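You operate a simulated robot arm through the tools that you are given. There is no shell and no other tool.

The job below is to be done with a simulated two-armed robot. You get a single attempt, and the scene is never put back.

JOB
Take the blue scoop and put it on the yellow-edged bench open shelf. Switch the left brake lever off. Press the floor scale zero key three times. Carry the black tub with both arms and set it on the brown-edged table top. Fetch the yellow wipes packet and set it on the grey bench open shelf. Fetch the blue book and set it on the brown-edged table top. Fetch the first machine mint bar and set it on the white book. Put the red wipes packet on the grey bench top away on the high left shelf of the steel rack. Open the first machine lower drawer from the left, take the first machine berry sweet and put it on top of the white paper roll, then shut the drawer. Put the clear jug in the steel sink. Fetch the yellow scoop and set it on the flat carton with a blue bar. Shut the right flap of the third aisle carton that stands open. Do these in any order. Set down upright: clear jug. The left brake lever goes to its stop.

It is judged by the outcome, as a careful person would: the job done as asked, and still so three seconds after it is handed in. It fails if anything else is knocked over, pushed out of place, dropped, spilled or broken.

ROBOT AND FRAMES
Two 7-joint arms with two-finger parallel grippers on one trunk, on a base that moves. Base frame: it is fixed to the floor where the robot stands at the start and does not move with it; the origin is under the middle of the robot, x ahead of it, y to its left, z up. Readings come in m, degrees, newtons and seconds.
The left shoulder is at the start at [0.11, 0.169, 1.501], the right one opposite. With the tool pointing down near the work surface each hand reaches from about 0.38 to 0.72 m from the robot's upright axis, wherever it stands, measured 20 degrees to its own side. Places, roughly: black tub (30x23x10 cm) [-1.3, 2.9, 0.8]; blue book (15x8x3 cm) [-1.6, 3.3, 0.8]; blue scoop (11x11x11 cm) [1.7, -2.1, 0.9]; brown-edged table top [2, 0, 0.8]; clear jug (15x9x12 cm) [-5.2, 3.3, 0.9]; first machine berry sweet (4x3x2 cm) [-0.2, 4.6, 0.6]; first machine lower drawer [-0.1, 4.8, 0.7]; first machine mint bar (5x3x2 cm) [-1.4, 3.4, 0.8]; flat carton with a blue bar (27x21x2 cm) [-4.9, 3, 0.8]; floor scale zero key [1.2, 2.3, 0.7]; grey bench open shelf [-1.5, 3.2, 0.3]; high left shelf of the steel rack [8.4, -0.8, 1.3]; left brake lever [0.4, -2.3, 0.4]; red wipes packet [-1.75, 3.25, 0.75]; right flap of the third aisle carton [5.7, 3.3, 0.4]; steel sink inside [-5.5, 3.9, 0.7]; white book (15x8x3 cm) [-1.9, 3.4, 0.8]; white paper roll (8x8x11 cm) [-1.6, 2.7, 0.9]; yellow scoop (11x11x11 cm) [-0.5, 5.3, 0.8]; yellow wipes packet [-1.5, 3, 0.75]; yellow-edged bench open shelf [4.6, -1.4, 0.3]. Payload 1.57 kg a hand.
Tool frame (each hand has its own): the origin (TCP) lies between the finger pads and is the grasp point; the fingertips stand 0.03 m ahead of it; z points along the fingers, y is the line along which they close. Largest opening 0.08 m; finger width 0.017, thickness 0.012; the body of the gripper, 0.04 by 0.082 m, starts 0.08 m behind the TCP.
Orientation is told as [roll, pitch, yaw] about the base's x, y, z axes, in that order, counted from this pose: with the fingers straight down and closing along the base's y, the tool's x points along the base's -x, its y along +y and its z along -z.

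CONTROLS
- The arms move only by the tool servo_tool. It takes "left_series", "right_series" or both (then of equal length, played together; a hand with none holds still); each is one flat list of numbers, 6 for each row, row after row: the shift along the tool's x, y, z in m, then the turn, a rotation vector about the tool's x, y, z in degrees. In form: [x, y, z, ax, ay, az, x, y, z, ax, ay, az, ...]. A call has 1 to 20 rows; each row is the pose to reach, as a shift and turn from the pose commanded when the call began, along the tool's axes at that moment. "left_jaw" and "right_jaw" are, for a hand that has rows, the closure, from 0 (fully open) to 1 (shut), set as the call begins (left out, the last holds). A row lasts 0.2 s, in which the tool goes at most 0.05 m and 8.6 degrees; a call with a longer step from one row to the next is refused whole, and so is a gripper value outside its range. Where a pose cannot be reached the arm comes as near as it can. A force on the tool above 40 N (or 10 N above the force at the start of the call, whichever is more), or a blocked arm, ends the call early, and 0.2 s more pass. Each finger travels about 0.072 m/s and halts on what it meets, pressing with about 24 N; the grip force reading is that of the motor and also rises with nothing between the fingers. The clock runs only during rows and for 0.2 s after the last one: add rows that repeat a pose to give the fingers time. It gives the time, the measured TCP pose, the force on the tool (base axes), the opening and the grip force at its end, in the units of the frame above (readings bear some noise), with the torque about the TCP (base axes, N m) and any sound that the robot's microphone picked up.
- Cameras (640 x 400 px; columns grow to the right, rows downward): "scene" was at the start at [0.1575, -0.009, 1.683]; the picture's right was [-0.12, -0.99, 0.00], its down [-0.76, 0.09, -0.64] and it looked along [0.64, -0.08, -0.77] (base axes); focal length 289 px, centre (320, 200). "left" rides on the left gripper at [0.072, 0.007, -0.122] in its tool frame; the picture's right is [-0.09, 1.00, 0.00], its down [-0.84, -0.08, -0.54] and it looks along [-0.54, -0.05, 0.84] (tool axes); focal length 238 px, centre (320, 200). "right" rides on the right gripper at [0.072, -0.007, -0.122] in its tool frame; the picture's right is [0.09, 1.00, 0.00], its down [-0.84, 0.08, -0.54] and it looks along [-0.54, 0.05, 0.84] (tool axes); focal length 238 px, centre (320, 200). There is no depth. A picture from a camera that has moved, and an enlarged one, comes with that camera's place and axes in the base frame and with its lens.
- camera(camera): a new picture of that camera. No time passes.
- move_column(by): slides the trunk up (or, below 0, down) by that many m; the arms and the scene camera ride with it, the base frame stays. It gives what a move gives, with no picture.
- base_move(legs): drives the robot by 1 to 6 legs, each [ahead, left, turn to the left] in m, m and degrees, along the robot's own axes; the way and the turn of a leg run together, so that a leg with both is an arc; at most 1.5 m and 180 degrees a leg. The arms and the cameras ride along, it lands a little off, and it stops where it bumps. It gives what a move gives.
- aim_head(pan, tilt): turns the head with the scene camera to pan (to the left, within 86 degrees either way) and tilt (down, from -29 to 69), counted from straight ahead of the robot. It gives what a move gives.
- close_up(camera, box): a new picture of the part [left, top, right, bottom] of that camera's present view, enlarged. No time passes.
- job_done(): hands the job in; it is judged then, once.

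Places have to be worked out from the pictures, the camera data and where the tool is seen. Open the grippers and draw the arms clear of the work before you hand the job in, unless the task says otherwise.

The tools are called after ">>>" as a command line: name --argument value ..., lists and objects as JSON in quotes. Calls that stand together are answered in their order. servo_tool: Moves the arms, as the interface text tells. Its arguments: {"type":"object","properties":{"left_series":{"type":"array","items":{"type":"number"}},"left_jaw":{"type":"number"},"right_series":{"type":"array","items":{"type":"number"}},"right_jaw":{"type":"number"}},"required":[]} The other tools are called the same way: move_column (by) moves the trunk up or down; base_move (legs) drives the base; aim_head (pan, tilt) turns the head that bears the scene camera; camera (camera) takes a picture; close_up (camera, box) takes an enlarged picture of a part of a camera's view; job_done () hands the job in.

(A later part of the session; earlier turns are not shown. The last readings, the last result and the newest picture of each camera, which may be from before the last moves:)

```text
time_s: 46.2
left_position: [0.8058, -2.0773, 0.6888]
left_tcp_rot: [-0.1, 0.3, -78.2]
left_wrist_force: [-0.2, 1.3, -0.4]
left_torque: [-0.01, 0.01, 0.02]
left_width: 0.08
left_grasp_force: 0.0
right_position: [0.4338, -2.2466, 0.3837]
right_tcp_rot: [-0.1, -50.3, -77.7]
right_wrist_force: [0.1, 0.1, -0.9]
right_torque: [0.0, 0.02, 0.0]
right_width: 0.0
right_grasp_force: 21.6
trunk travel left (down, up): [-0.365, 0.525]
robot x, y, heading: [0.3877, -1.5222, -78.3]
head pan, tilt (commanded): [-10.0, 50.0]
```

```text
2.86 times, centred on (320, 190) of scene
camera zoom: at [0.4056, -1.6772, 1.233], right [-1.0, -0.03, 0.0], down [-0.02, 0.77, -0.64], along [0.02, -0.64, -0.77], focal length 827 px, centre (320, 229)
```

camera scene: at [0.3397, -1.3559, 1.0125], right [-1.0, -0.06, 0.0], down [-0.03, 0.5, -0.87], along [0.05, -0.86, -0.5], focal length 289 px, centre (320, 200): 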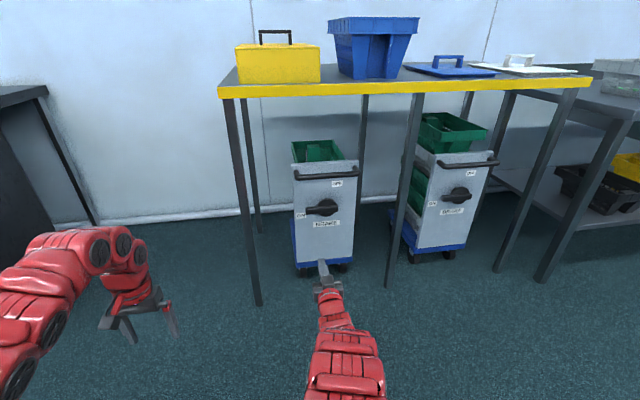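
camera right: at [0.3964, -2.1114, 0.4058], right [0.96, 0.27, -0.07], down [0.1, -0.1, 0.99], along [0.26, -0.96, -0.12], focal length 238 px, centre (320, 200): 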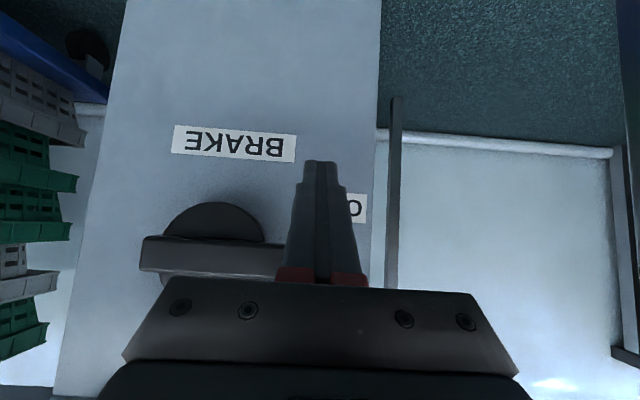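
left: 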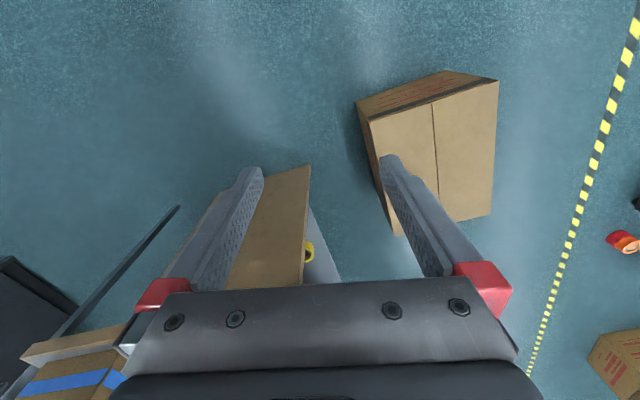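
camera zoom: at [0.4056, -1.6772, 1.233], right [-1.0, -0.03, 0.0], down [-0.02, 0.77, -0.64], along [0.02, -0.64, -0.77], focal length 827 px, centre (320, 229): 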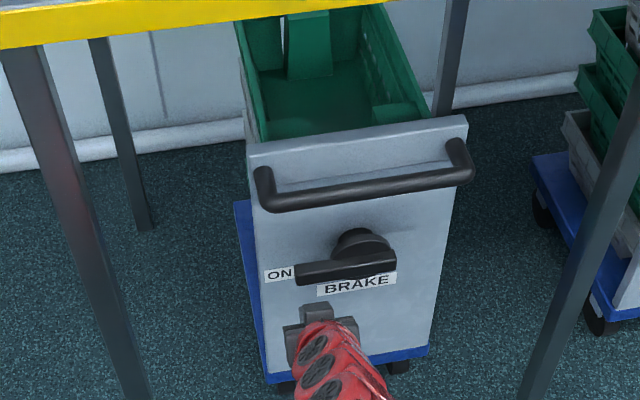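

The finger lies below the bar; I insert 2 cm, then raise along the arc to about 45° and check.

>>> servo_tool --right_series '[-0.014, -0.011, 0.0169, 0, 0, 0, -0.026, -0.011, 0.007, 0, 0, 0, -0.0382, -0.0108, -0.0032, 0, 0, 0, -0.0521, -0.0062, -0.0147, 0, 0, 0, -0.0661, -0.0066, -0.0263, 0, 0, 0, -0.0796, -0.012, -0.0375, 0, 0, 0, -0.0796, -0.012, -0.0375, 0, 0, 0]'

>>> close_up --camera "scene" --box '[240, 120, 400, 260]'

>>> camera --camera "right"

```text
time_s: 47.8
left_position: [0.8054, -2.0766, 0.6875]
left_tcp_rot: [-0.1, 0.2, -78.3]
left_wrist_force: [-1.2, 0.2, 0.8]
left_torque: [-0.01, -0.02, 0.01]
left_width: 0.08
left_grasp_force: 0.1
right_position: [0.4255, -2.2727, 0.4667]
right_tcp_rot: [0.3, -50.3, -77.9]
right_wrist_force: [-16.2, 21.8, -11.0]
right_torque: [-0.22, -0.31, -0.24]
right_width: 0.0001
right_grasp_force: 21.2
right hand out of reach, approached as far as the arm can: row 6, 7
trunk travel left (down, up): [-0.365, 0.525]
robot x, y, heading: [0.388, -1.5179, -78.3]
head pan, tilt (commanded): [-10.0, 50.0]
```

```text
2.86 times, centred on (320, 190) of scene
camera zoom: at [0.4045, -1.6768, 1.2328], right [-1.0, -0.03, 0.0], down [-0.02, 0.77, -0.64], along [0.02, -0.64, -0.77], focal length 827 px, centre (320, 229)
```

zoom: 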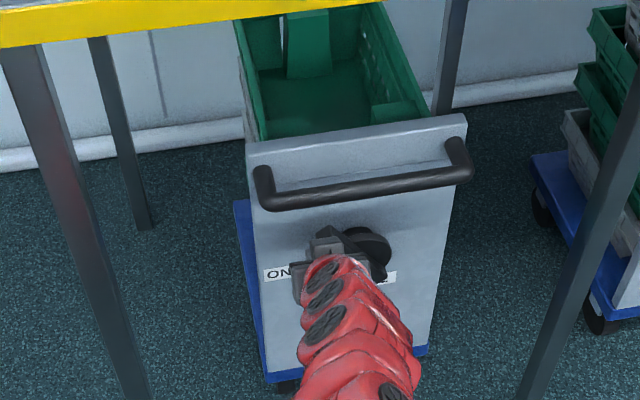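

```text
taken
camera right: at [0.3873, -2.1363, 0.4886], right [0.96, 0.27, -0.07], down [0.1, -0.1, 0.99], along [0.26, -0.96, -0.12], focal length 238 px, centre (320, 200)
```

right: 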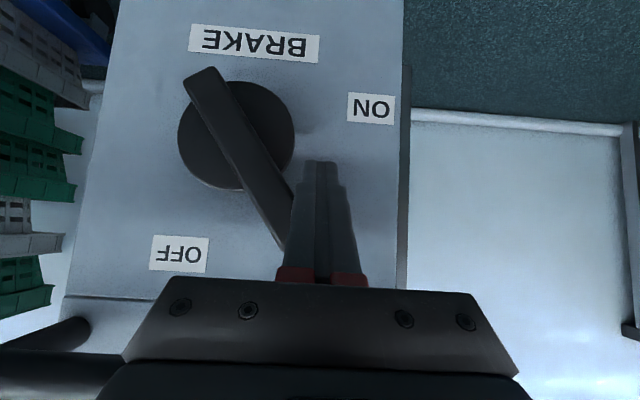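

The lever is now past 110° toward OFF. The arm is near its close limit, so I disengage, back the base 6 cm, and re-engage higher on the lever for the rest.

>>> servo_tool --right_series '[0.004, 0.012, 0, 0, 0, 0, 0.004, 0.014, 0, 0, 0, 0]'

>>> base_move --legs '[[-0.07, 0, 0]]'

>>> camera --camera "right"

```text
time_s: 48.4
left_position: [0.8071, -2.077, 0.6878]
left_tcp_rot: [-0.2, 0.4, -78.2]
left_wrist_force: [0.2, 0.7, 0.6]
left_torque: [-0.01, -0.01, -0.01]
left_width: 0.0799
left_grasp_force: 0.0
right_position: [0.4419, -2.2693, 0.4641]
right_tcp_rot: [0.2, -50.4, -77.5]
right_wrist_force: [0.0, 0.8, -0.3]
right_torque: [-0.02, 0.01, -0.01]
right_width: 0.0
right_grasp_force: 20.5
trunk travel left (down, up): [-0.365, 0.525]
robot x, y, heading: [0.3889, -1.5229, -78.4]
head pan, tilt (commanded): [-10.0, 50.0]
```

```text
time_s: 49.4
left_position: [0.7924, -2.0073, 0.69]
left_tcp_rot: [-0.2, 0.3, -78.3]
left_wrist_force: [0.1, 0.2, 0.8]
left_torque: [0.01, -0.02, -0.01]
left_width: 0.0802
left_grasp_force: 0.0
right_position: [0.426, -2.1991, 0.464]
right_tcp_rot: [0.0, -50.3, -77.6]
right_wrist_force: [-1.0, 1.0, -1.0]
right_torque: [0.04, -0.03, 0.03]
right_width: 0.0
right_grasp_force: 21.0
trunk travel left (down, up): [-0.365, 0.525]
robot x, y, heading: [0.3701, -1.4508, -78.2]
head pan, tilt (commanded): [-10.0, 50.0]
```

```text
taken
camera right: at [0.388, -2.0624, 0.4862], right [0.96, 0.27, -0.07], down [0.1, -0.1, 0.99], along [0.26, -0.96, -0.12], focal length 238 px, centre (320, 200)
```

right: 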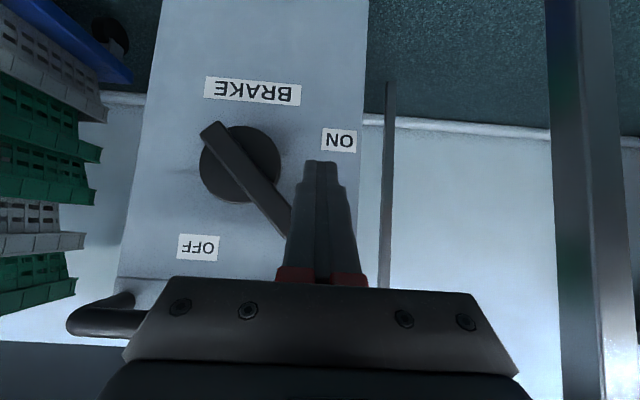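

I re-insert the finger left of the lever and push it on through vertical toward OFF.

>>> servo_tool --right_series '[-0.0267, 0, 0.022, 0, 0, 0, -0.0534, 0, 0.044, 0, 0, 0, -0.0588, -0.0115, 0.0395, 0, 0, 0, -0.0588, -0.0233, 0.0395, 0, 0, 0, -0.068, -0.0364, 0.0319, 0, 0, 0, -0.0743, -0.0522, 0.0267, 0, 0, 0, -0.0771, -0.0691, 0.0243, 0, 0, 0, -0.0771, -0.0691, 0.0243, 0, 0, 0]'

>>> camera --camera "right"

>>> close_up --camera "scene" --box '[240, 100, 400, 240]'

```text
time_s: 51.2
left_position: [0.7961, -2.008, 0.6892]
left_tcp_rot: [-0.1, 0.3, -77.9]
left_wrist_force: [0.0, -0.1, 0.1]
left_torque: [0.02, 0.01, -0.01]
left_width: 0.0797
left_grasp_force: 0.1
right_position: [0.3879, -2.2747, 0.5017]
right_tcp_rot: [1.0, -49.6, -77.4]
right_wrist_force: [5.4, 1.7, -1.5]
right_torque: [0.04, 0.0, 0.0]
right_width: 0.0
right_grasp_force: 21.0
trunk travel left (down, up): [-0.365, 0.525]
robot x, y, heading: [0.3701, -1.4536, -77.9]
head pan, tilt (commanded): [-10.0, 50.0]
stopped in row 8 (right hand): the force on the tool passed its limit at 43 N (the readings are from after the stop); the commanded pose is now the measured one
```

```text
taken
camera right: at [0.3472, -2.1389, 0.5261], right [0.96, 0.29, -0.06], down [0.09, -0.11, 0.99], along [0.28, -0.95, -0.13], focal length 238 px, centre (320, 200)
```

right: 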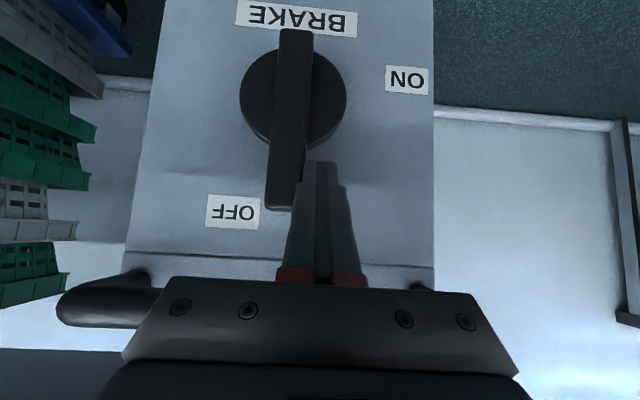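

```text
2.86 times, centred on (320, 170) of scene
camera zoom: at [0.3924, -1.6083, 1.2331], right [-1.0, -0.03, 0.0], down [-0.03, 0.77, -0.64], along [0.02, -0.64, -0.77], focal length 827 px, centre (320, 286)
```

zoom: 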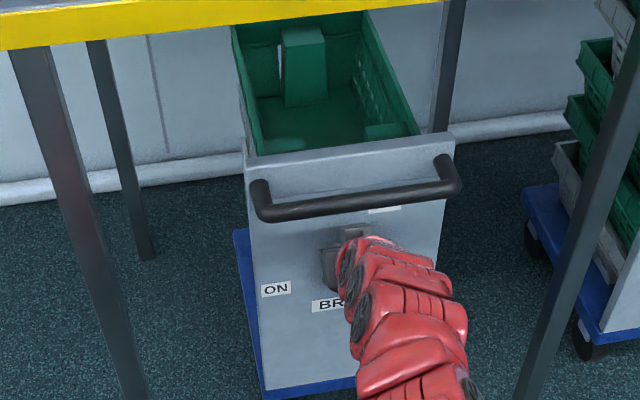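

The lever is vertical beside OFF and the force jumped to 43 N — it met its stop. I ease off sideways and back out to check it stays.

>>> servo_tool --right_series '[0, 0.01, 0, 0, 0, 0, 0, 0.014, 0, 0, 0, 0]'

>>> base_move --legs '[[-0.15, 0, 0]]'

>>> camera --camera "right"

>>> close_up --camera "scene" --box '[240, 60, 400, 200]'

```text
time_s: 51.8
left_position: [0.7961, -2.0077, 0.6883]
left_tcp_rot: [-0.2, 0.3, -77.9]
left_wrist_force: [0.1, -0.5, 0.7]
left_torque: [0.01, 0.05, 0.02]
left_width: 0.0799
left_grasp_force: 0.0
right_position: [0.3993, -2.2718, 0.5036]
right_tcp_rot: [0.9, -49.7, -77.4]
right_wrist_force: [-0.2, -0.7, -0.4]
right_torque: [0.01, -0.01, -0.01]
right_width: 0.0001
right_grasp_force: 21.8
trunk travel left (down, up): [-0.365, 0.525]
robot x, y, heading: [0.3713, -1.4551, -78.1]
head pan, tilt (commanded): [-10.0, 50.0]
```

```text
time_s: 53.2
left_position: [0.7659, -1.8584, 0.6892]
left_tcp_rot: [-0.1, 0.3, -77.8]
left_wrist_force: [0.7, 0.6, 0.8]
left_torque: [-0.02, -0.01, -0.01]
left_width: 0.0799
left_grasp_force: 0.1
right_position: [0.3719, -2.1265, 0.5041]
right_tcp_rot: [0.7, -49.9, -77.1]
right_wrist_force: [0.3, 0.0, 0.2]
right_torque: [-0.03, -0.04, -0.01]
right_width: 0.0
right_grasp_force: 21.2
trunk travel left (down, up): [-0.365, 0.525]
robot x, y, heading: [0.3419, -1.3113, -78.0]
head pan, tilt (commanded): [-10.0, 50.0]
```

```text
taken
camera right: at [0.331, -1.9912, 0.5277], right [0.96, 0.29, -0.06], down [0.1, -0.1, 0.99], along [0.28, -0.95, -0.13], focal length 238 px, centre (320, 200)
```

right: 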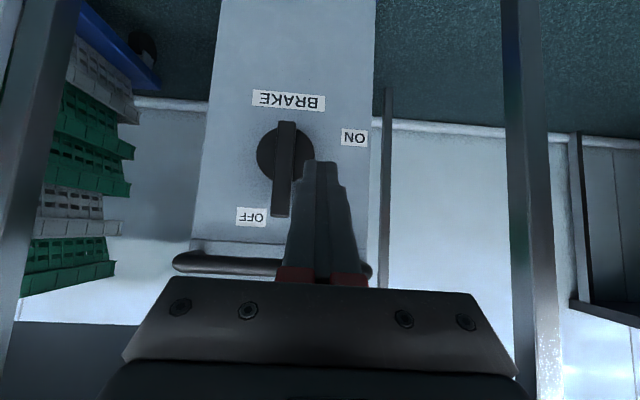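

```text
2.86 times, centred on (320, 130) of scene
camera zoom: at [0.3623, -1.4616, 1.2331], right [-1.0, -0.04, 0.0], down [-0.03, 0.77, -0.64], along [0.02, -0.64, -0.77], focal length 827 px, centre (320, 400)
```

zoom: 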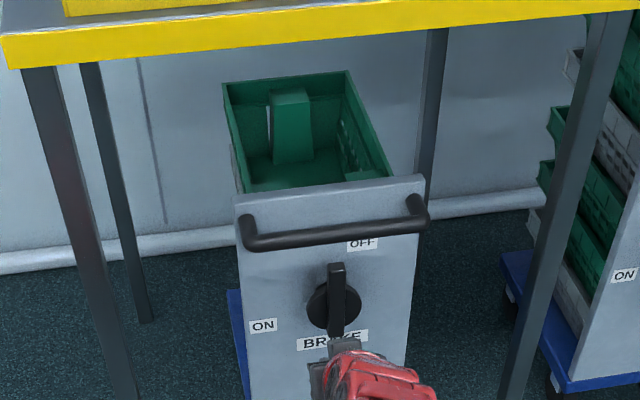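

The lever stays upright at OFF. Now for the scoop: I back away, raise the trunk, and turn the right tool back down.

>>> base_move --legs '[[-0.15, 0.0, 0]]'

>>> move_column --by 0.4

>>> servo_tool --right_series '[0, 0, 0, 0, 8, 0, 0, 0, 0, 0, 16, 0, 0, 0, 0, 0, 24, 0, 0, 0, 0, 0, 32, 0, 0, 0, 0, 0, 40, 0, 0, 0, 0, 0, 48, 0, 0, 0, 0, 0, 50, 0]' --right_jaw 0

>>> base_move --legs '[[0, 0.93, 0]]'

>>> aim_head --pan 15 --tilt 40

>>> camera --camera "scene"

```text
time_s: 54.6
left_position: [0.7362, -1.7148, 0.6897]
left_tcp_rot: [-0.2, 0.3, -77.8]
left_wrist_force: [-0.2, -0.1, 0.1]
left_torque: [0.0, -0.02, 0.01]
left_width: 0.0799
left_grasp_force: 0.1
right_position: [0.3414, -1.9804, 0.5037]
right_tcp_rot: [0.8, -49.9, -77.2]
right_wrist_force: [-0.8, 0.1, 0.8]
right_torque: [-0.01, 0.01, -0.01]
right_width: 0.0
right_grasp_force: 21.6
trunk travel left (down, up): [-0.365, 0.525]
robot x, y, heading: [0.315, -1.1591, -78.0]
head pan, tilt (commanded): [-10.0, 50.0]
```

```text
time_s: 58.4
left_position: [0.7361, -1.7147, 1.0882]
left_tcp_rot: [-0.2, 0.3, -77.7]
left_wrist_force: [0.1, -0.5, 0.4]
left_torque: [0.03, -0.01, -0.01]
left_width: 0.0799
left_grasp_force: 0.0
right_position: [0.3399, -1.9805, 0.9034]
right_tcp_rot: [0.8, -49.8, -77.2]
right_wrist_force: [0.2, 0.1, -0.3]
right_torque: [0.01, 0.0, -0.01]
right_width: 0.0
right_grasp_force: 21.2
trunk travel left (down, up): [-0.765, 0.125]
robot x, y, heading: [0.3101, -1.1649, -77.8]
head pan, tilt (commanded): [-10.0, 50.0]
```

```text
time_s: 60.0
left_position: [0.7337, -1.7148, 1.0884]
left_tcp_rot: [0.0, 0.4, -77.9]
left_wrist_force: [-0.1, -0.7, 0.2]
left_torque: [0.01, 0.0, -0.03]
left_width: 0.0801
left_grasp_force: 0.1
right_position: [0.3045, -1.8998, 0.9209]
right_tcp_rot: [1.1, -2.1, -76.6]
right_wrist_force: [0.2, -0.4, -0.3]
right_torque: [0.02, -0.04, 0.0]
right_width: 0.0799
right_grasp_force: 0.0
right hand out of reach, approached as far as the arm can: row 3, 4, 5, 6, 7
trunk travel left (down, up): [-0.765, 0.125]
robot x, y, heading: [0.3098, -1.1577, -77.8]
head pan, tilt (commanded): [-10.0, 50.0]
```

```text
time_s: 64.8
left_position: [1.639, -1.5132, 1.0874]
left_tcp_rot: [-0.2, 0.4, -77.1]
left_wrist_force: [-0.2, 0.3, 0.7]
left_torque: [-0.02, 0.02, 0.0]
left_width: 0.0799
left_grasp_force: 0.1
right_position: [1.2107, -1.7022, 0.9216]
right_tcp_rot: [1.1, -2.4, -75.8]
right_wrist_force: [0.2, -0.5, 0.9]
right_torque: [0.0, 0.02, 0.02]
right_width: 0.0802
right_grasp_force: 0.0
trunk travel left (down, up): [-0.765, 0.125]
robot x, y, heading: [1.2074, -0.9619, -77.0]
head pan, tilt (commanded): [-10.0, 50.0]
```

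```text
time_s: 65.7
left_position: [1.6402, -1.5106, 1.0888]
left_tcp_rot: [-0.2, 0.3, -77.2]
left_wrist_force: [-0.2, -0.1, -0.4]
left_torque: [-0.03, -0.01, 0.0]
left_width: 0.08
left_grasp_force: 0.0
right_position: [1.2115, -1.7021, 0.9222]
right_tcp_rot: [1.1, -2.3, -75.8]
right_wrist_force: [0.0, 0.1, 0.0]
right_torque: [-0.03, -0.02, 0.0]
right_width: 0.0803
right_grasp_force: 0.0
trunk travel left (down, up): [-0.765, 0.125]
robot x, y, heading: [1.2064, -0.9608, -77.1]
head pan, tilt (commanded): [15.0, 40.0]
```

```text
taken
camera scene: at [1.2659, -1.1177, 1.6471], right [-0.89, -0.47, 0.0], down [-0.3, 0.57, -0.77], along [0.36, -0.68, -0.64], focal length 289 px, centre (320, 200)
```

scene: 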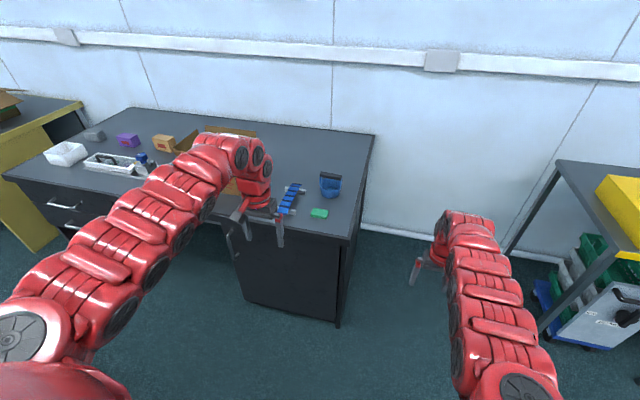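

>>> close_up --camera "scene" --box '[270, 150, 370, 230]'

```text
5.00 times, centred on (320, 190) of scene
camera zoom: at [1.2659, -1.1177, 1.6471], right [-0.89, -0.47, 0.0], down [-0.3, 0.57, -0.77], along [0.36, -0.68, -0.64], focal length 1446 px, centre (320, 250)
```

zoom: 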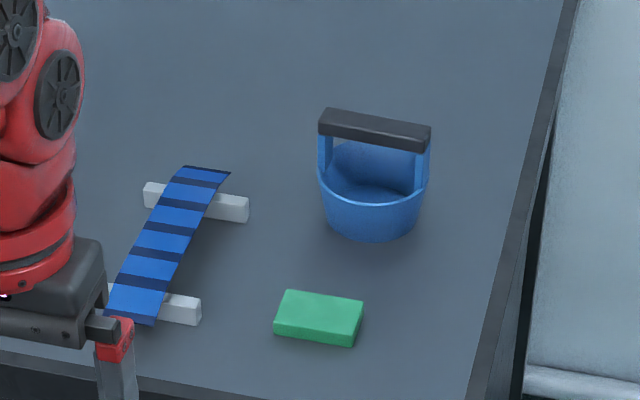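

The scoop has a dark bail bar along the room's long axis at about (1.686, −2.01), top ~0.955. Before choosing a grasp, I check the target shelf's clearance.

>>> aim_head --pan 68 --tilt 20

>>> camera --camera "scene"

>>> close_up --camera "scene" --box '[240, 100, 440, 240]'

```text
time_s: 66.9
left_position: [1.64, -1.5109, 1.0892]
left_tcp_rot: [-0.2, 0.3, -77.1]
left_wrist_force: [-0.4, 0.0, 0.0]
left_torque: [0.0, 0.01, -0.02]
left_width: 0.08
left_grasp_force: 0.2
right_position: [1.2122, -1.7014, 0.9217]
right_tcp_rot: [1.2, -2.2, -75.7]
right_wrist_force: [0.6, -0.6, -0.1]
right_torque: [-0.03, -0.04, 0.02]
right_width: 0.0801
right_grasp_force: 0.0
trunk travel left (down, up): [-0.765, 0.125]
robot x, y, heading: [1.209, -0.9601, -77.1]
head pan, tilt (commanded): [68.0, 20.0]
```

```text
taken
camera scene: at [1.3185, -1.0575, 1.6785], right [-0.16, -0.99, 0.0], down [-0.34, 0.06, -0.94], along [0.93, -0.15, -0.34], focal length 289 px, centre (320, 200)
```

scene: 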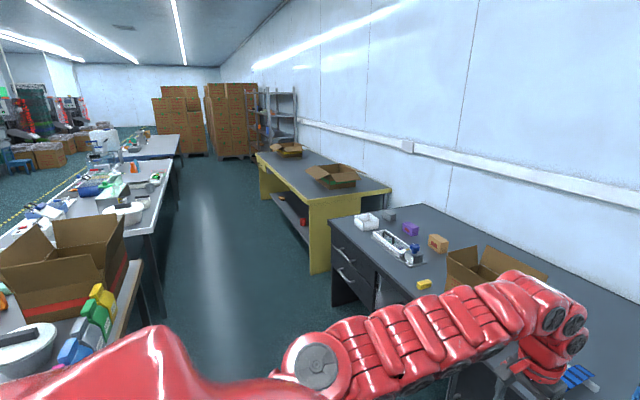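

```text
2.86 times, centred on (340, 170) of scene
camera zoom: at [1.3185, -1.0575, 1.6785], right [-0.16, -0.99, 0.0], down [-0.34, 0.06, -0.94], along [0.93, -0.15, -0.34], focal length 827 px, centre (263, 286)
```

zoom: 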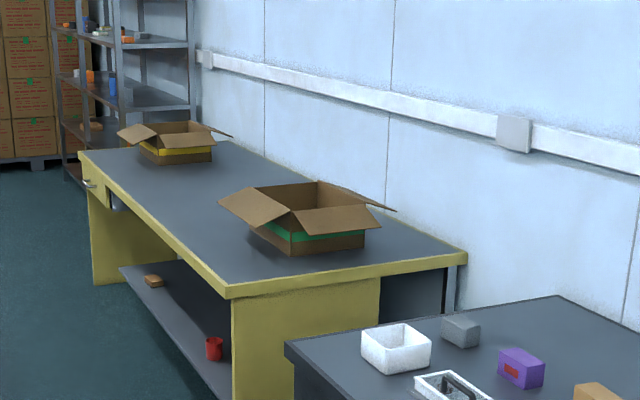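

The shelf lies under the bench top, so I need a forward-pitched grasp. First I check my own base's footprint by looking straight down.

>>> aim_head --pan 0 --tilt 69

>>> camera --camera "scene"

>>> aim_head --pan -60 --tilt 55

>>> camera --camera "scene"

```text
time_s: 68.3
left_position: [1.6401, -1.5112, 1.0883]
left_tcp_rot: [-0.2, 0.3, -77.1]
left_wrist_force: [-0.4, -0.5, 0.2]
left_torque: [-0.01, 0.03, 0.0]
left_width: 0.0802
left_grasp_force: 0.0
right_position: [1.2117, -1.7012, 0.9217]
right_tcp_rot: [1.1, -2.3, -75.8]
right_wrist_force: [0.2, 0.1, -0.2]
right_torque: [-0.02, 0.03, 0.02]
right_width: 0.0801
right_grasp_force: 0.0
trunk travel left (down, up): [-0.765, 0.125]
robot x, y, heading: [1.207, -0.9597, -77.2]
head pan, tilt (commanded): [0.0, 68.8]
```

```text
taken
camera scene: at [1.239, -1.097, 1.611], right [-0.97, -0.22, 0.0], down [-0.21, 0.91, -0.36], along [0.08, -0.35, -0.93], focal length 289 px, centre (320, 200)
```

scene: 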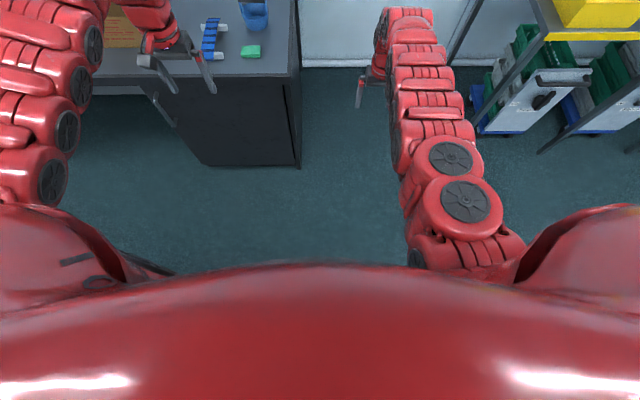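

```text
time_s: 69.6
left_position: [1.6397, -1.512, 1.0882]
left_tcp_rot: [-0.1, 0.3, -77.1]
left_wrist_force: [-0.3, 0.3, 0.0]
left_torque: [-0.01, -0.01, 0.03]
left_width: 0.08
left_grasp_force: 0.1
right_position: [1.2131, -1.7003, 0.9217]
right_tcp_rot: [1.1, -2.4, -75.8]
right_wrist_force: [-0.1, -0.5, 0.4]
right_torque: [0.02, 0.0, 0.0]
right_width: 0.0799
right_grasp_force: 0.1
trunk travel left (down, up): [-0.765, 0.125]
robot x, y, heading: [1.2086, -0.9638, -77.2]
head pan, tilt (commanded): [-60.0, 55.0]
```

```text
taken
camera scene: at [1.1738, -1.0915, 1.6264], right [-0.68, 0.73, 0.0], down [0.6, 0.56, -0.57], along [-0.42, -0.39, -0.82], focal length 289 px, centre (320, 200)
```

scene: 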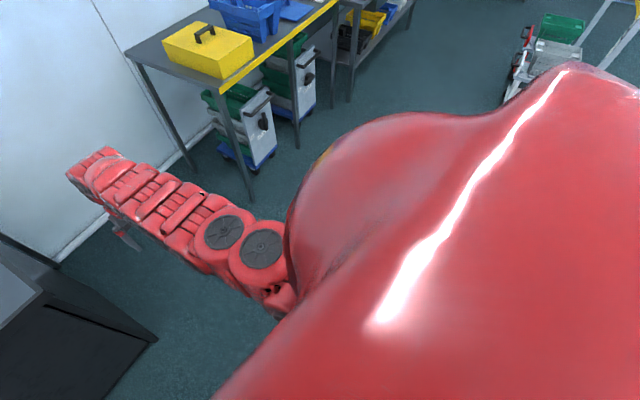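

The base stays within ~0.37 m ahead of the axis. I'll stand at the desk's right-hand end facing nearly along the desk, so the bail bar points along my forward axis; first move diagonally back to open floor, then turn.

>>> base_move --legs '[[0.25, -0.37, 0], [0, 0, 69]]'

>>> aim_head --pan -25 --tilt 40

>>> camera --camera "scene"

```text
time_s: 75.3
left_position: [1.5669, -1.0838, 1.0878]
left_tcp_rot: [-0.2, 0.2, -8.2]
left_wrist_force: [0.0, 0.0, -0.6]
left_torque: [0.02, -0.04, 0.03]
left_width: 0.0797
left_grasp_force: 0.0
right_position: [1.5909, -1.5516, 0.9212]
right_tcp_rot: [1.1, -2.4, -6.8]
right_wrist_force: [0.1, -0.2, 0.6]
right_torque: [-0.01, -0.03, 0.02]
right_width: 0.0797
right_grasp_force: 0.0
trunk travel left (down, up): [-0.765, 0.125]
robot x, y, heading: [0.8989, -1.2859, -8.5]
head pan, tilt (commanded): [-60.0, 55.0]
```

```text
time_s: 76.3
left_position: [1.567, -1.0842, 1.0879]
left_tcp_rot: [-0.1, 0.3, -8.2]
left_wrist_force: [0.0, 0.7, 1.2]
left_torque: [0.01, -0.01, -0.01]
left_width: 0.0801
left_grasp_force: 0.0
right_position: [1.5905, -1.5502, 0.9217]
right_tcp_rot: [1.1, -2.3, -7.1]
right_wrist_force: [0.2, -0.2, 0.2]
right_torque: [-0.02, -0.03, 0.0]
right_width: 0.08
right_grasp_force: 0.1
trunk travel left (down, up): [-0.765, 0.125]
robot x, y, heading: [0.903, -1.287, -8.4]
head pan, tilt (commanded): [-25.0, 40.0]
```

```text
taken
camera scene: at [1.0519, -1.3469, 1.6471], right [-0.55, -0.83, 0.0], down [-0.54, 0.35, -0.77], along [0.64, -0.42, -0.64], focal length 289 px, centre (320, 200)
```

scene: 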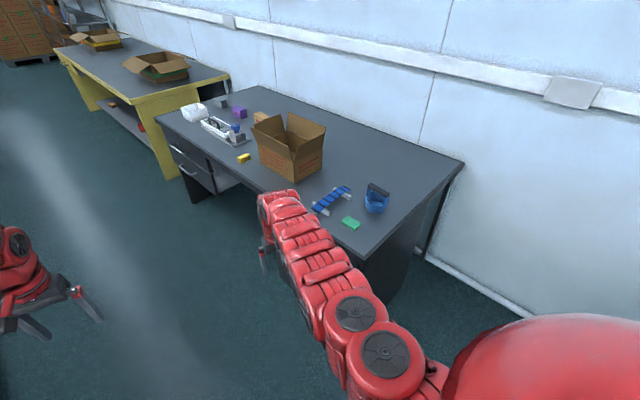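

>>> close_up --camera "scene" --box '[330, 165, 420, 235]'

```text
5.71 times, centred on (375, 200) of scene
camera zoom: at [1.0519, -1.3469, 1.6471], right [-0.55, -0.83, 0.0], down [-0.54, 0.35, -0.77], along [0.64, -0.42, -0.64], focal length 1653 px, centre (6, 200)
```

zoom: 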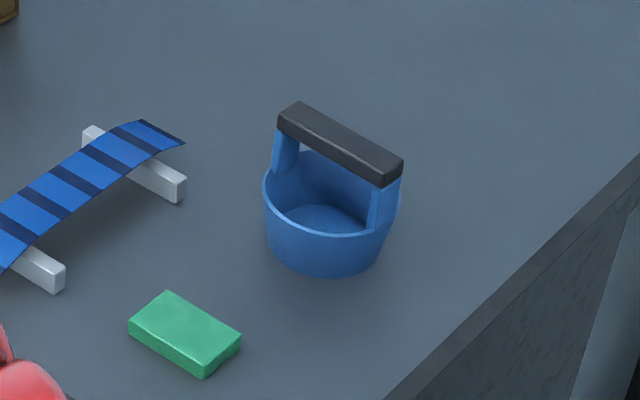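

The bail bar is at (1.722, −2.083), top z≈0.90, along 12.5°; desk top ≈0.79. I raise the trunk and pitch the right tool 45° forward, aligned with the bar, here in open space.

>>> move_column --by 0.12

>>> servo_tool --right_series '[0, 0, 0, -1.23, -7.1, -3.12, 0, 0, 0, -2.46, -14.2, -6.24, 0, 0, 0, -3.7, -21.3, -9.35, 0, 0, 0, -4.9, -28.4, -12.5, 0, 0, 0, -6.15, -35.5, -15.6, 0, 0, 0, -7.4, -42.6, -18.7, 0, 0, 0, -7.4, -42.6, -18.7]'

```text
time_s: 77.8
left_position: [1.5659, -1.0838, 1.2087]
left_tcp_rot: [-0.2, 0.4, -8.2]
left_wrist_force: [0.1, 0.1, 0.0]
left_torque: [-0.01, 0.01, -0.01]
left_width: 0.0802
left_grasp_force: 0.0
right_position: [1.5898, -1.5504, 1.0425]
right_tcp_rot: [1.1, -2.3, -6.9]
right_wrist_force: [-0.1, -0.1, 0.0]
right_torque: [-0.01, -0.01, -0.02]
right_width: 0.08
right_grasp_force: 0.0
trunk travel left (down, up): [-0.885, 0.005]
robot x, y, heading: [0.903, -1.2894, -8.3]
head pan, tilt (commanded): [-25.0, 40.0]
```

```text
time_s: 79.4
left_position: [1.5678, -1.0821, 1.2089]
left_tcp_rot: [-0.3, 0.4, -8.2]
left_wrist_force: [1.3, 0.0, -0.1]
left_torque: [-0.04, 0.02, -0.01]
left_width: 0.0799
left_grasp_force: 0.0
right_position: [1.5969, -1.5512, 1.0374]
right_tcp_rot: [0.4, -45.6, 12.4]
right_wrist_force: [0.3, 0.8, -0.1]
right_torque: [-0.01, 0.0, -0.02]
right_width: 0.0799
right_grasp_force: 0.1
right hand out of reach, approached as far as the arm can: row 6, 7
trunk travel left (down, up): [-0.885, 0.005]
robot x, y, heading: [0.9007, -1.2917, -8.4]
head pan, tilt (commanded): [-25.0, 40.0]
```

Orientation is set (pitch −45.6, yaw 12.4). I drive to bring the hand above the scoop, 11 cm clear.

>>> base_move --legs '[[0.18, -0.56, 0]]'

>>> aim_head --pan -20 --tilt 45

>>> camera --camera "scene"

>>> camera --camera "right"

```text
time_s: 82.8
left_position: [1.6651, -1.6543, 1.2086]
left_tcp_rot: [-0.1, 0.3, -7.7]
left_wrist_force: [-0.2, 0.3, -0.2]
left_torque: [0.0, 0.01, -0.02]
left_width: 0.0799
left_grasp_force: 0.1
right_position: [1.699, -2.124, 1.0369]
right_tcp_rot: [0.5, -45.4, 12.9]
right_wrist_force: [0.2, 0.8, 0.6]
right_torque: [0.01, 0.02, 0.0]
right_width: 0.0798
right_grasp_force: 0.0
trunk travel left (down, up): [-0.885, 0.005]
robot x, y, heading: [1.0015, -1.8631, -7.7]
head pan, tilt (commanded): [-25.0, 40.0]
```

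```text
time_s: 83.4
left_position: [1.6639, -1.6551, 1.209]
left_tcp_rot: [-0.2, 0.2, -7.7]
left_wrist_force: [-0.3, 0.2, 0.4]
left_torque: [0.0, 0.0, -0.04]
left_width: 0.08
left_grasp_force: 0.0
right_position: [1.6991, -2.1248, 1.0374]
right_tcp_rot: [0.5, -45.4, 12.9]
right_wrist_force: [-0.9, 0.4, -0.1]
right_torque: [0.05, 0.01, 0.02]
right_width: 0.0797
right_grasp_force: 0.0
trunk travel left (down, up): [-0.885, 0.005]
robot x, y, heading: [0.9986, -1.8687, -7.8]
head pan, tilt (commanded): [-20.0, 45.0]
```

```text
taken
camera scene: at [1.1527, -1.9146, 1.7599], right [-0.47, -0.88, 0.0], down [-0.62, 0.33, -0.71], along [0.62, -0.33, -0.71], focal length 289 px, centre (320, 200)
```

scene: 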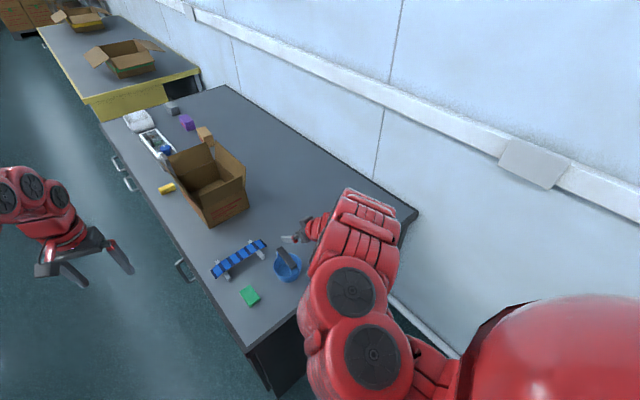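

```text
taken
camera right: at [1.5657, -2.1618, 1.0714], right [-0.29, 0.95, -0.06], down [0.18, 0.11, 0.98], along [0.94, 0.27, -0.2], focal length 238 px, centre (320, 200)
```

right: 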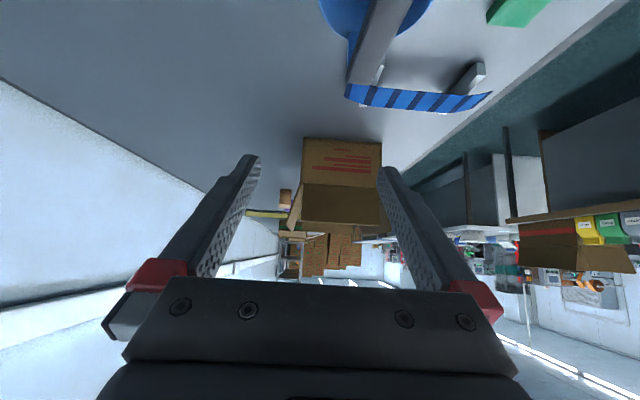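

The bar sits slightly left of the tool line, as computed. I move to a pre-grasp 9 cm back along the finger axis and look again.

>>> servo_tool --right_series '[0.028, 0.0118, 0.0124, 0, 0, 0, 0.056, 0.0235, 0.0247, 0, 0, 0, 0.0838, 0.0353, 0.0371, 0, 0, 0, 0.0838, 0.0353, 0.0371, 0, 0, 0]'

>>> camera --camera "right"

>>> close_up --camera "scene" --box '[240, 210, 340, 290]'

```text
time_s: 84.4
left_position: [1.6658, -1.6552, 1.2074]
left_tcp_rot: [-0.2, 0.3, -7.7]
left_wrist_force: [-0.4, 0.2, -0.6]
left_torque: [0.0, 0.02, -0.01]
left_width: 0.0801
left_grasp_force: 0.1
right_position: [1.6588, -2.0979, 0.9494]
right_tcp_rot: [0.6, -45.6, 12.8]
right_wrist_force: [-0.2, -0.2, -0.1]
right_torque: [0.02, 0.0, 0.0]
right_width: 0.08
right_grasp_force: 0.1
trunk travel left (down, up): [-0.885, 0.005]
robot x, y, heading: [1.0023, -1.8646, -8.2]
head pan, tilt (commanded): [-20.0, 45.0]
```

```text
taken
camera right: at [1.5256, -2.1346, 0.9842], right [-0.29, 0.95, -0.06], down [0.18, 0.11, 0.98], along [0.94, 0.27, -0.2], focal length 238 px, centre (320, 200)
```

right: 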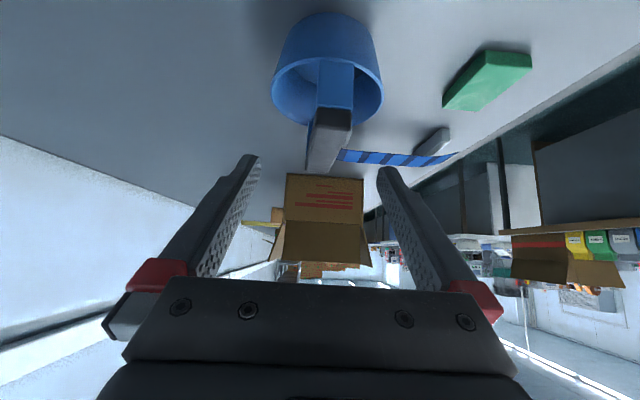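

```text
5.00 times, centred on (290, 250) of scene
camera zoom: at [1.1527, -1.9147, 1.7599], right [-0.47, -0.88, 0.0], down [-0.62, 0.33, -0.71], along [0.62, -0.33, -0.71], focal length 1446 px, centre (470, -50)
```

zoom: 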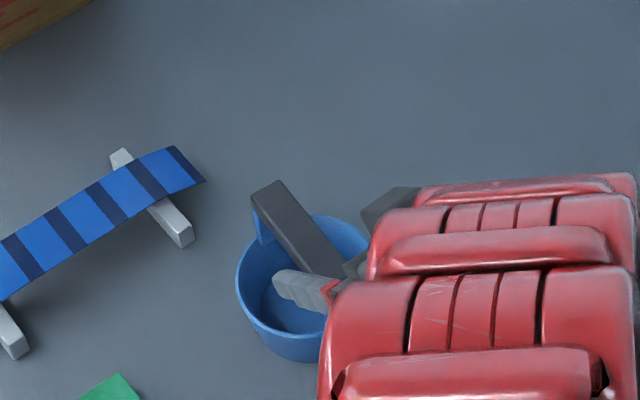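

Alignment checks out: the bar is ~7 mm to tool +y. I half-close to 5 cm, shift 7.5 mm, slide in along the finger axis, then grip.

>>> servo_tool --right_series '[0, 0.0075, 0, 0, 0, 0, 0, 0.0075, 0, 0, 0, 0, 0, 0.0075, 0.03, 0, 0, 0, 0, 0.0075, 0.06, 0, 0, 0, 0, 0.0075, 0.09, 0, 0, 0, 0, 0.0075, 0.09, 0, 0, 0]' --right_jaw 0.35

>>> camera --camera "right"

>>> close_up --camera "scene" --box '[240, 210, 340, 290]'

```text
time_s: 85.8
left_position: [1.6655, -1.6542, 1.2081]
left_tcp_rot: [-0.3, 0.3, -7.7]
left_wrist_force: [0.7, 0.7, -0.6]
left_torque: [0.01, -0.01, -0.02]
left_width: 0.0799
left_grasp_force: 0.0
right_position: [1.7203, -2.0721, 0.8897]
right_tcp_rot: [0.5, -45.6, 12.9]
right_wrist_force: [0.8, 0.2, -0.6]
right_torque: [-0.01, 0.03, 0.02]
right_width: 0.052
right_grasp_force: 0.0
trunk travel left (down, up): [-0.885, 0.005]
robot x, y, heading: [0.9975, -1.8679, -8.0]
head pan, tilt (commanded): [-20.0, 45.0]
```

```text
taken
camera right: at [1.5867, -2.1091, 0.9227], right [-0.29, 0.96, -0.06], down [0.18, 0.12, 0.98], along [0.94, 0.27, -0.2], focal length 238 px, centre (320, 200)
```

right: 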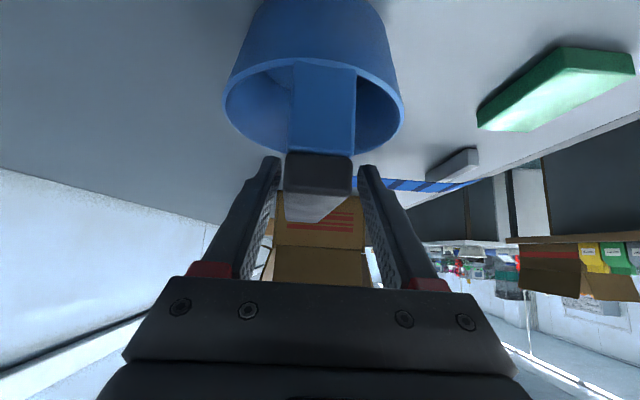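

```text
5.00 times, centred on (290, 250) of scene
camera zoom: at [1.1525, -1.913, 1.76], right [-0.47, -0.88, 0.0], down [-0.62, 0.33, -0.71], along [0.62, -0.33, -0.71], focal length 1446 px, centre (470, -50)
```

zoom: 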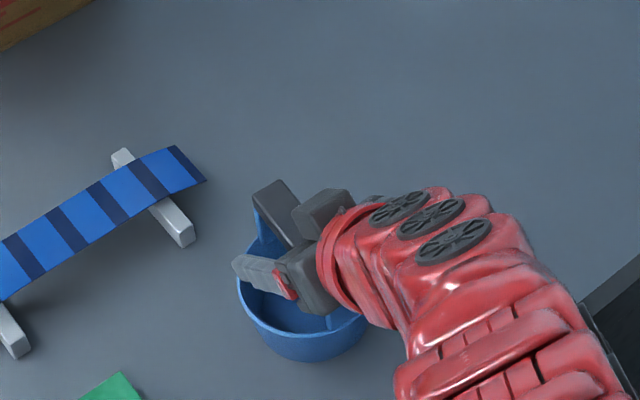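

The bar is centred between the fingers. I close the grip.

>>> servo_tool --right_series '[0, 0, 0, 0, 0, 0, 0, 0, 0, 0, 0, 0, 0, 0, 0, 0, 0, 0, 0, 0, 0, 0, 0, 0]' --right_jaw 1

>>> servo_tool --right_series '[-0.02, 0, -0.02, 0, 0, 0, -0.05, 0, -0.05, 0, 0, 0, -0.08, 0, -0.08, 0, 0, 0, -0.08, 0, -0.08, 0, 0, 0]'

>>> camera --camera "right"

```text
time_s: 86.8
left_position: [1.6645, -1.6553, 1.2081]
left_tcp_rot: [-0.1, 0.2, -7.7]
left_wrist_force: [0.3, 0.2, 0.3]
left_torque: [0.0, 0.01, 0.03]
left_width: 0.0799
left_grasp_force: 0.0
right_position: [1.7194, -2.0736, 0.8887]
right_tcp_rot: [0.5, -45.7, 12.9]
right_wrist_force: [0.6, -0.5, 3.2]
right_torque: [-0.07, -0.08, -0.04]
right_width: 0.0255
right_grasp_force: 23.8
trunk travel left (down, up): [-0.885, 0.005]
robot x, y, heading: [0.9998, -1.8669, -7.9]
head pan, tilt (commanded): [-20.0, 45.0]
```

```text
time_s: 87.8
left_position: [1.6654, -1.6548, 1.2072]
left_tcp_rot: [-0.2, 0.3, -7.7]
left_wrist_force: [-0.1, 1.1, -0.1]
left_torque: [0.03, 0.0, -0.01]
left_width: 0.08
left_grasp_force: 0.2
right_position: [1.7219, -2.0774, 1.0019]
right_tcp_rot: [0.3, -45.7, 13.0]
right_wrist_force: [0.3, -0.3, -0.6]
right_torque: [0.03, 0.03, 0.02]
right_width: 0.0252
right_grasp_force: 24.5
right hand out of reach, approached as far as the arm can: row 3
trunk travel left (down, up): [-0.885, 0.005]
robot x, y, heading: [1.003, -1.8648, -7.9]
head pan, tilt (commanded): [-20.0, 45.0]
```

```text
taken
camera right: at [1.5886, -2.1142, 1.035], right [-0.29, 0.96, -0.06], down [0.17, 0.12, 0.98], along [0.94, 0.27, -0.2], focal length 238 px, centre (320, 200)
```

right: 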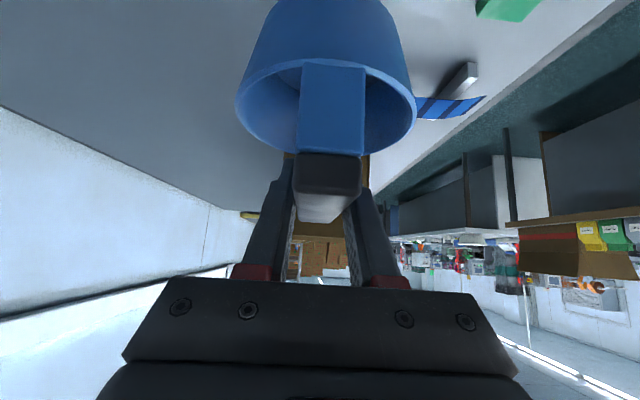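

Scoop lifted securely (width 25 mm). I sidestep out along the room's cross axis, then turn to face down the aisle and look.

>>> base_move --legs '[[-0.24, 0.66, 0], [0, 0, 20]]'

>>> aim_head --pan -10 --tilt 20

>>> camera --camera "scene"

```text
time_s: 92.8
left_position: [1.4169, -0.7554, 1.2074]
left_tcp_rot: [-0.2, 0.2, 11.8]
left_wrist_force: [0.5, -0.2, -0.2]
left_torque: [-0.03, -0.02, -0.02]
left_width: 0.08
left_grasp_force: 0.0
right_position: [1.6126, -1.1339, 1.0015]
right_tcp_rot: [0.3, -45.9, 32.5]
right_wrist_force: [0.3, -0.2, -0.5]
right_torque: [0.03, 0.01, 0.04]
right_width: 0.0254
right_grasp_force: 23.7
trunk travel left (down, up): [-0.885, 0.005]
robot x, y, heading: [0.8584, -1.1755, 11.7]
head pan, tilt (commanded): [-20.0, 45.0]
```

```text
time_s: 93.7
left_position: [1.4157, -0.7546, 1.2088]
left_tcp_rot: [-0.2, 0.3, 11.9]
left_wrist_force: [0.5, -0.4, -1.4]
left_torque: [0.0, 0.0, 0.0]
left_width: 0.0803
left_grasp_force: 0.0
right_position: [1.6113, -1.1334, 1.0022]
right_tcp_rot: [0.2, -45.8, 32.5]
right_wrist_force: [0.7, -0.4, -0.9]
right_torque: [-0.04, -0.01, -0.02]
right_width: 0.0253
right_grasp_force: 23.9
trunk travel left (down, up): [-0.885, 0.005]
robot x, y, heading: [0.8627, -1.174, 11.6]
head pan, tilt (commanded): [-10.0, 20.0]
```

```text
taken
camera scene: at [1.0334, -1.1562, 1.7985], right [0.03, -1.0, 0.0], down [-0.34, -0.01, -0.94], along [0.94, 0.03, -0.34], focal length 289 px, centre (320, 200)
```

scene: 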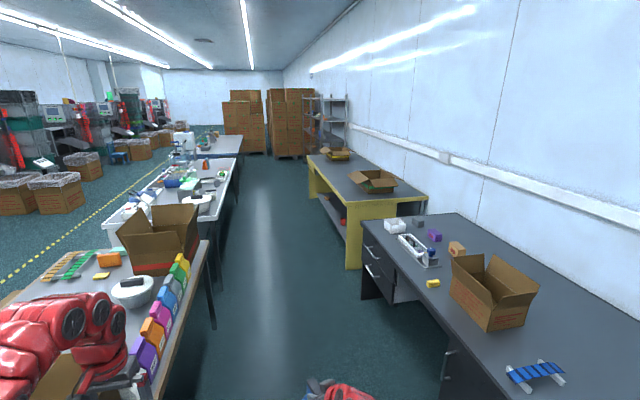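

The aisle runs between v≈−0.9 (table edge) and v≈−2.03 (bench front). I shift right to its middle, then drive along it.

>>> base_move --legs '[[0, -0.14, 0], [1.5, 0, 0], [1.5, 0, 0]]'

>>> aim_head --pan -30 --tilt 35

>>> camera --camera "scene"

>>> aim_head --pan 20 --tilt 25

>>> camera --camera "scene"

```text
time_s: 108.9
left_position: [4.3422, -0.2621, 1.2088]
left_tcp_rot: [-0.2, 0.3, 12.8]
left_wrist_force: [0.2, -0.4, 0.4]
left_torque: [0.01, 0.02, 0.01]
left_width: 0.0802
left_grasp_force: 0.1
right_position: [4.5424, -0.6386, 1.0024]
right_tcp_rot: [0.2, -45.8, 33.5]
right_wrist_force: [0.5, 0.5, -0.7]
right_torque: [0.0, -0.01, -0.03]
right_width: 0.0252
right_grasp_force: 24.2
trunk travel left (down, up): [-0.885, 0.005]
robot x, y, heading: [3.7949, -0.6943, 12.5]
head pan, tilt (commanded): [-10.0, 20.0]
```

```text
time_s: 109.7
left_position: [4.3421, -0.2624, 1.208]
left_tcp_rot: [-0.2, 0.3, 12.8]
left_wrist_force: [0.6, 0.0, 0.3]
left_torque: [-0.02, 0.0, 0.02]
left_width: 0.08
left_grasp_force: 0.2
right_position: [4.5424, -0.638, 1.0016]
right_tcp_rot: [0.3, -45.9, 33.5]
right_wrist_force: [0.2, -0.8, -0.6]
right_torque: [0.01, -0.02, -0.03]
right_width: 0.0252
right_grasp_force: 24.1
trunk travel left (down, up): [-0.885, 0.005]
robot x, y, heading: [3.7917, -0.6919, 12.5]
head pan, tilt (commanded): [-30.0, 35.0]
```

```text
taken
camera scene: at [3.9561, -0.7004, 1.7747], right [-0.3, -0.95, 0.0], down [-0.55, 0.17, -0.82], along [0.78, -0.24, -0.57], focal length 289 px, centre (320, 200)
```

scene: 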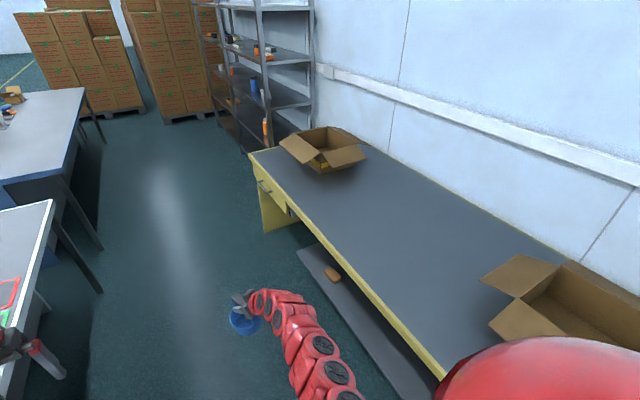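

```text
time_s: 110.9
left_position: [4.3424, -0.2628, 1.2089]
left_tcp_rot: [-0.2, 0.3, 12.8]
left_wrist_force: [0.1, 0.0, -0.3]
left_torque: [-0.01, 0.01, -0.01]
left_width: 0.0797
left_grasp_force: 0.0
right_position: [4.5424, -0.638, 1.0017]
right_tcp_rot: [0.1, -45.8, 33.5]
right_wrist_force: [-1.1, 0.2, -1.6]
right_torque: [-0.04, 0.03, -0.02]
right_width: 0.0256
right_grasp_force: 24.1
trunk travel left (down, up): [-0.885, 0.005]
robot x, y, heading: [3.7947, -0.6902, 12.7]
head pan, tilt (commanded): [20.0, 25.0]
```

```text
taken
camera scene: at [3.9495, -0.6247, 1.7904], right [0.54, -0.84, 0.0], down [-0.36, -0.23, -0.91], along [0.76, 0.49, -0.42], focal length 289 px, centre (320, 200)
```

scene: 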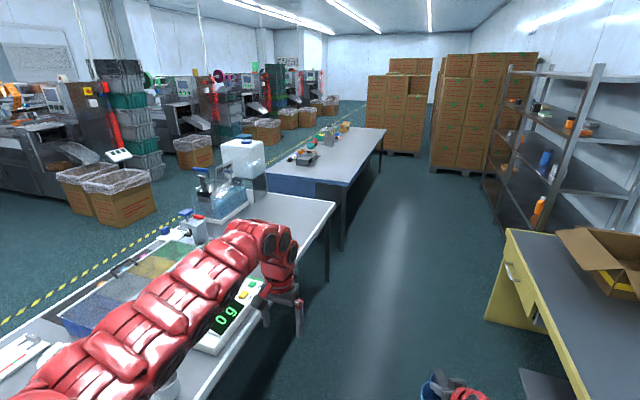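

The shelf lies at z≈0.3 with its front edge at v≈−2.1; free spot between the red cup (u≈3.9) and orange box (u≈4.8). I drive 0.75 m further, then lower the trunk while still facing along the aisle.

>>> base_move --legs '[[0.75, 0.04, 0]]'

>>> move_column --by -0.4

```text
time_s: 114.9
left_position: [5.0524, -0.0575, 1.2088]
left_tcp_rot: [-0.2, 0.3, 13.1]
left_wrist_force: [0.5, -0.3, -0.6]
left_torque: [0.01, -0.04, 0.0]
left_width: 0.0798
left_grasp_force: 0.1
right_position: [5.2561, -0.4319, 1.0025]
right_tcp_rot: [0.2, -45.9, 33.7]
right_wrist_force: [-1.5, 0.0, 0.3]
right_torque: [0.01, -0.01, 0.02]
right_width: 0.0256
right_grasp_force: 23.7
trunk travel left (down, up): [-0.885, 0.005]
robot x, y, heading: [4.5065, -0.4869, 13.0]
head pan, tilt (commanded): [20.0, 25.0]
```

```text
time_s: 118.8
left_position: [5.0534, -0.0562, 0.8089]
left_tcp_rot: [-0.3, 0.3, 13.0]
left_wrist_force: [-0.3, -1.4, 0.2]
left_torque: [0.02, 0.01, 0.0]
left_width: 0.08
left_grasp_force: 0.1
right_position: [5.2564, -0.4317, 0.6012]
right_tcp_rot: [0.1, -45.8, 33.7]
right_wrist_force: [0.1, 0.0, -1.1]
right_torque: [-0.01, -0.02, 0.0]
right_width: 0.0253
right_grasp_force: 24.2
trunk travel left (down, up): [-0.485, 0.405]
robot x, y, heading: [4.5056, -0.4876, 13.1]
head pan, tilt (commanded): [20.0, 25.0]
```

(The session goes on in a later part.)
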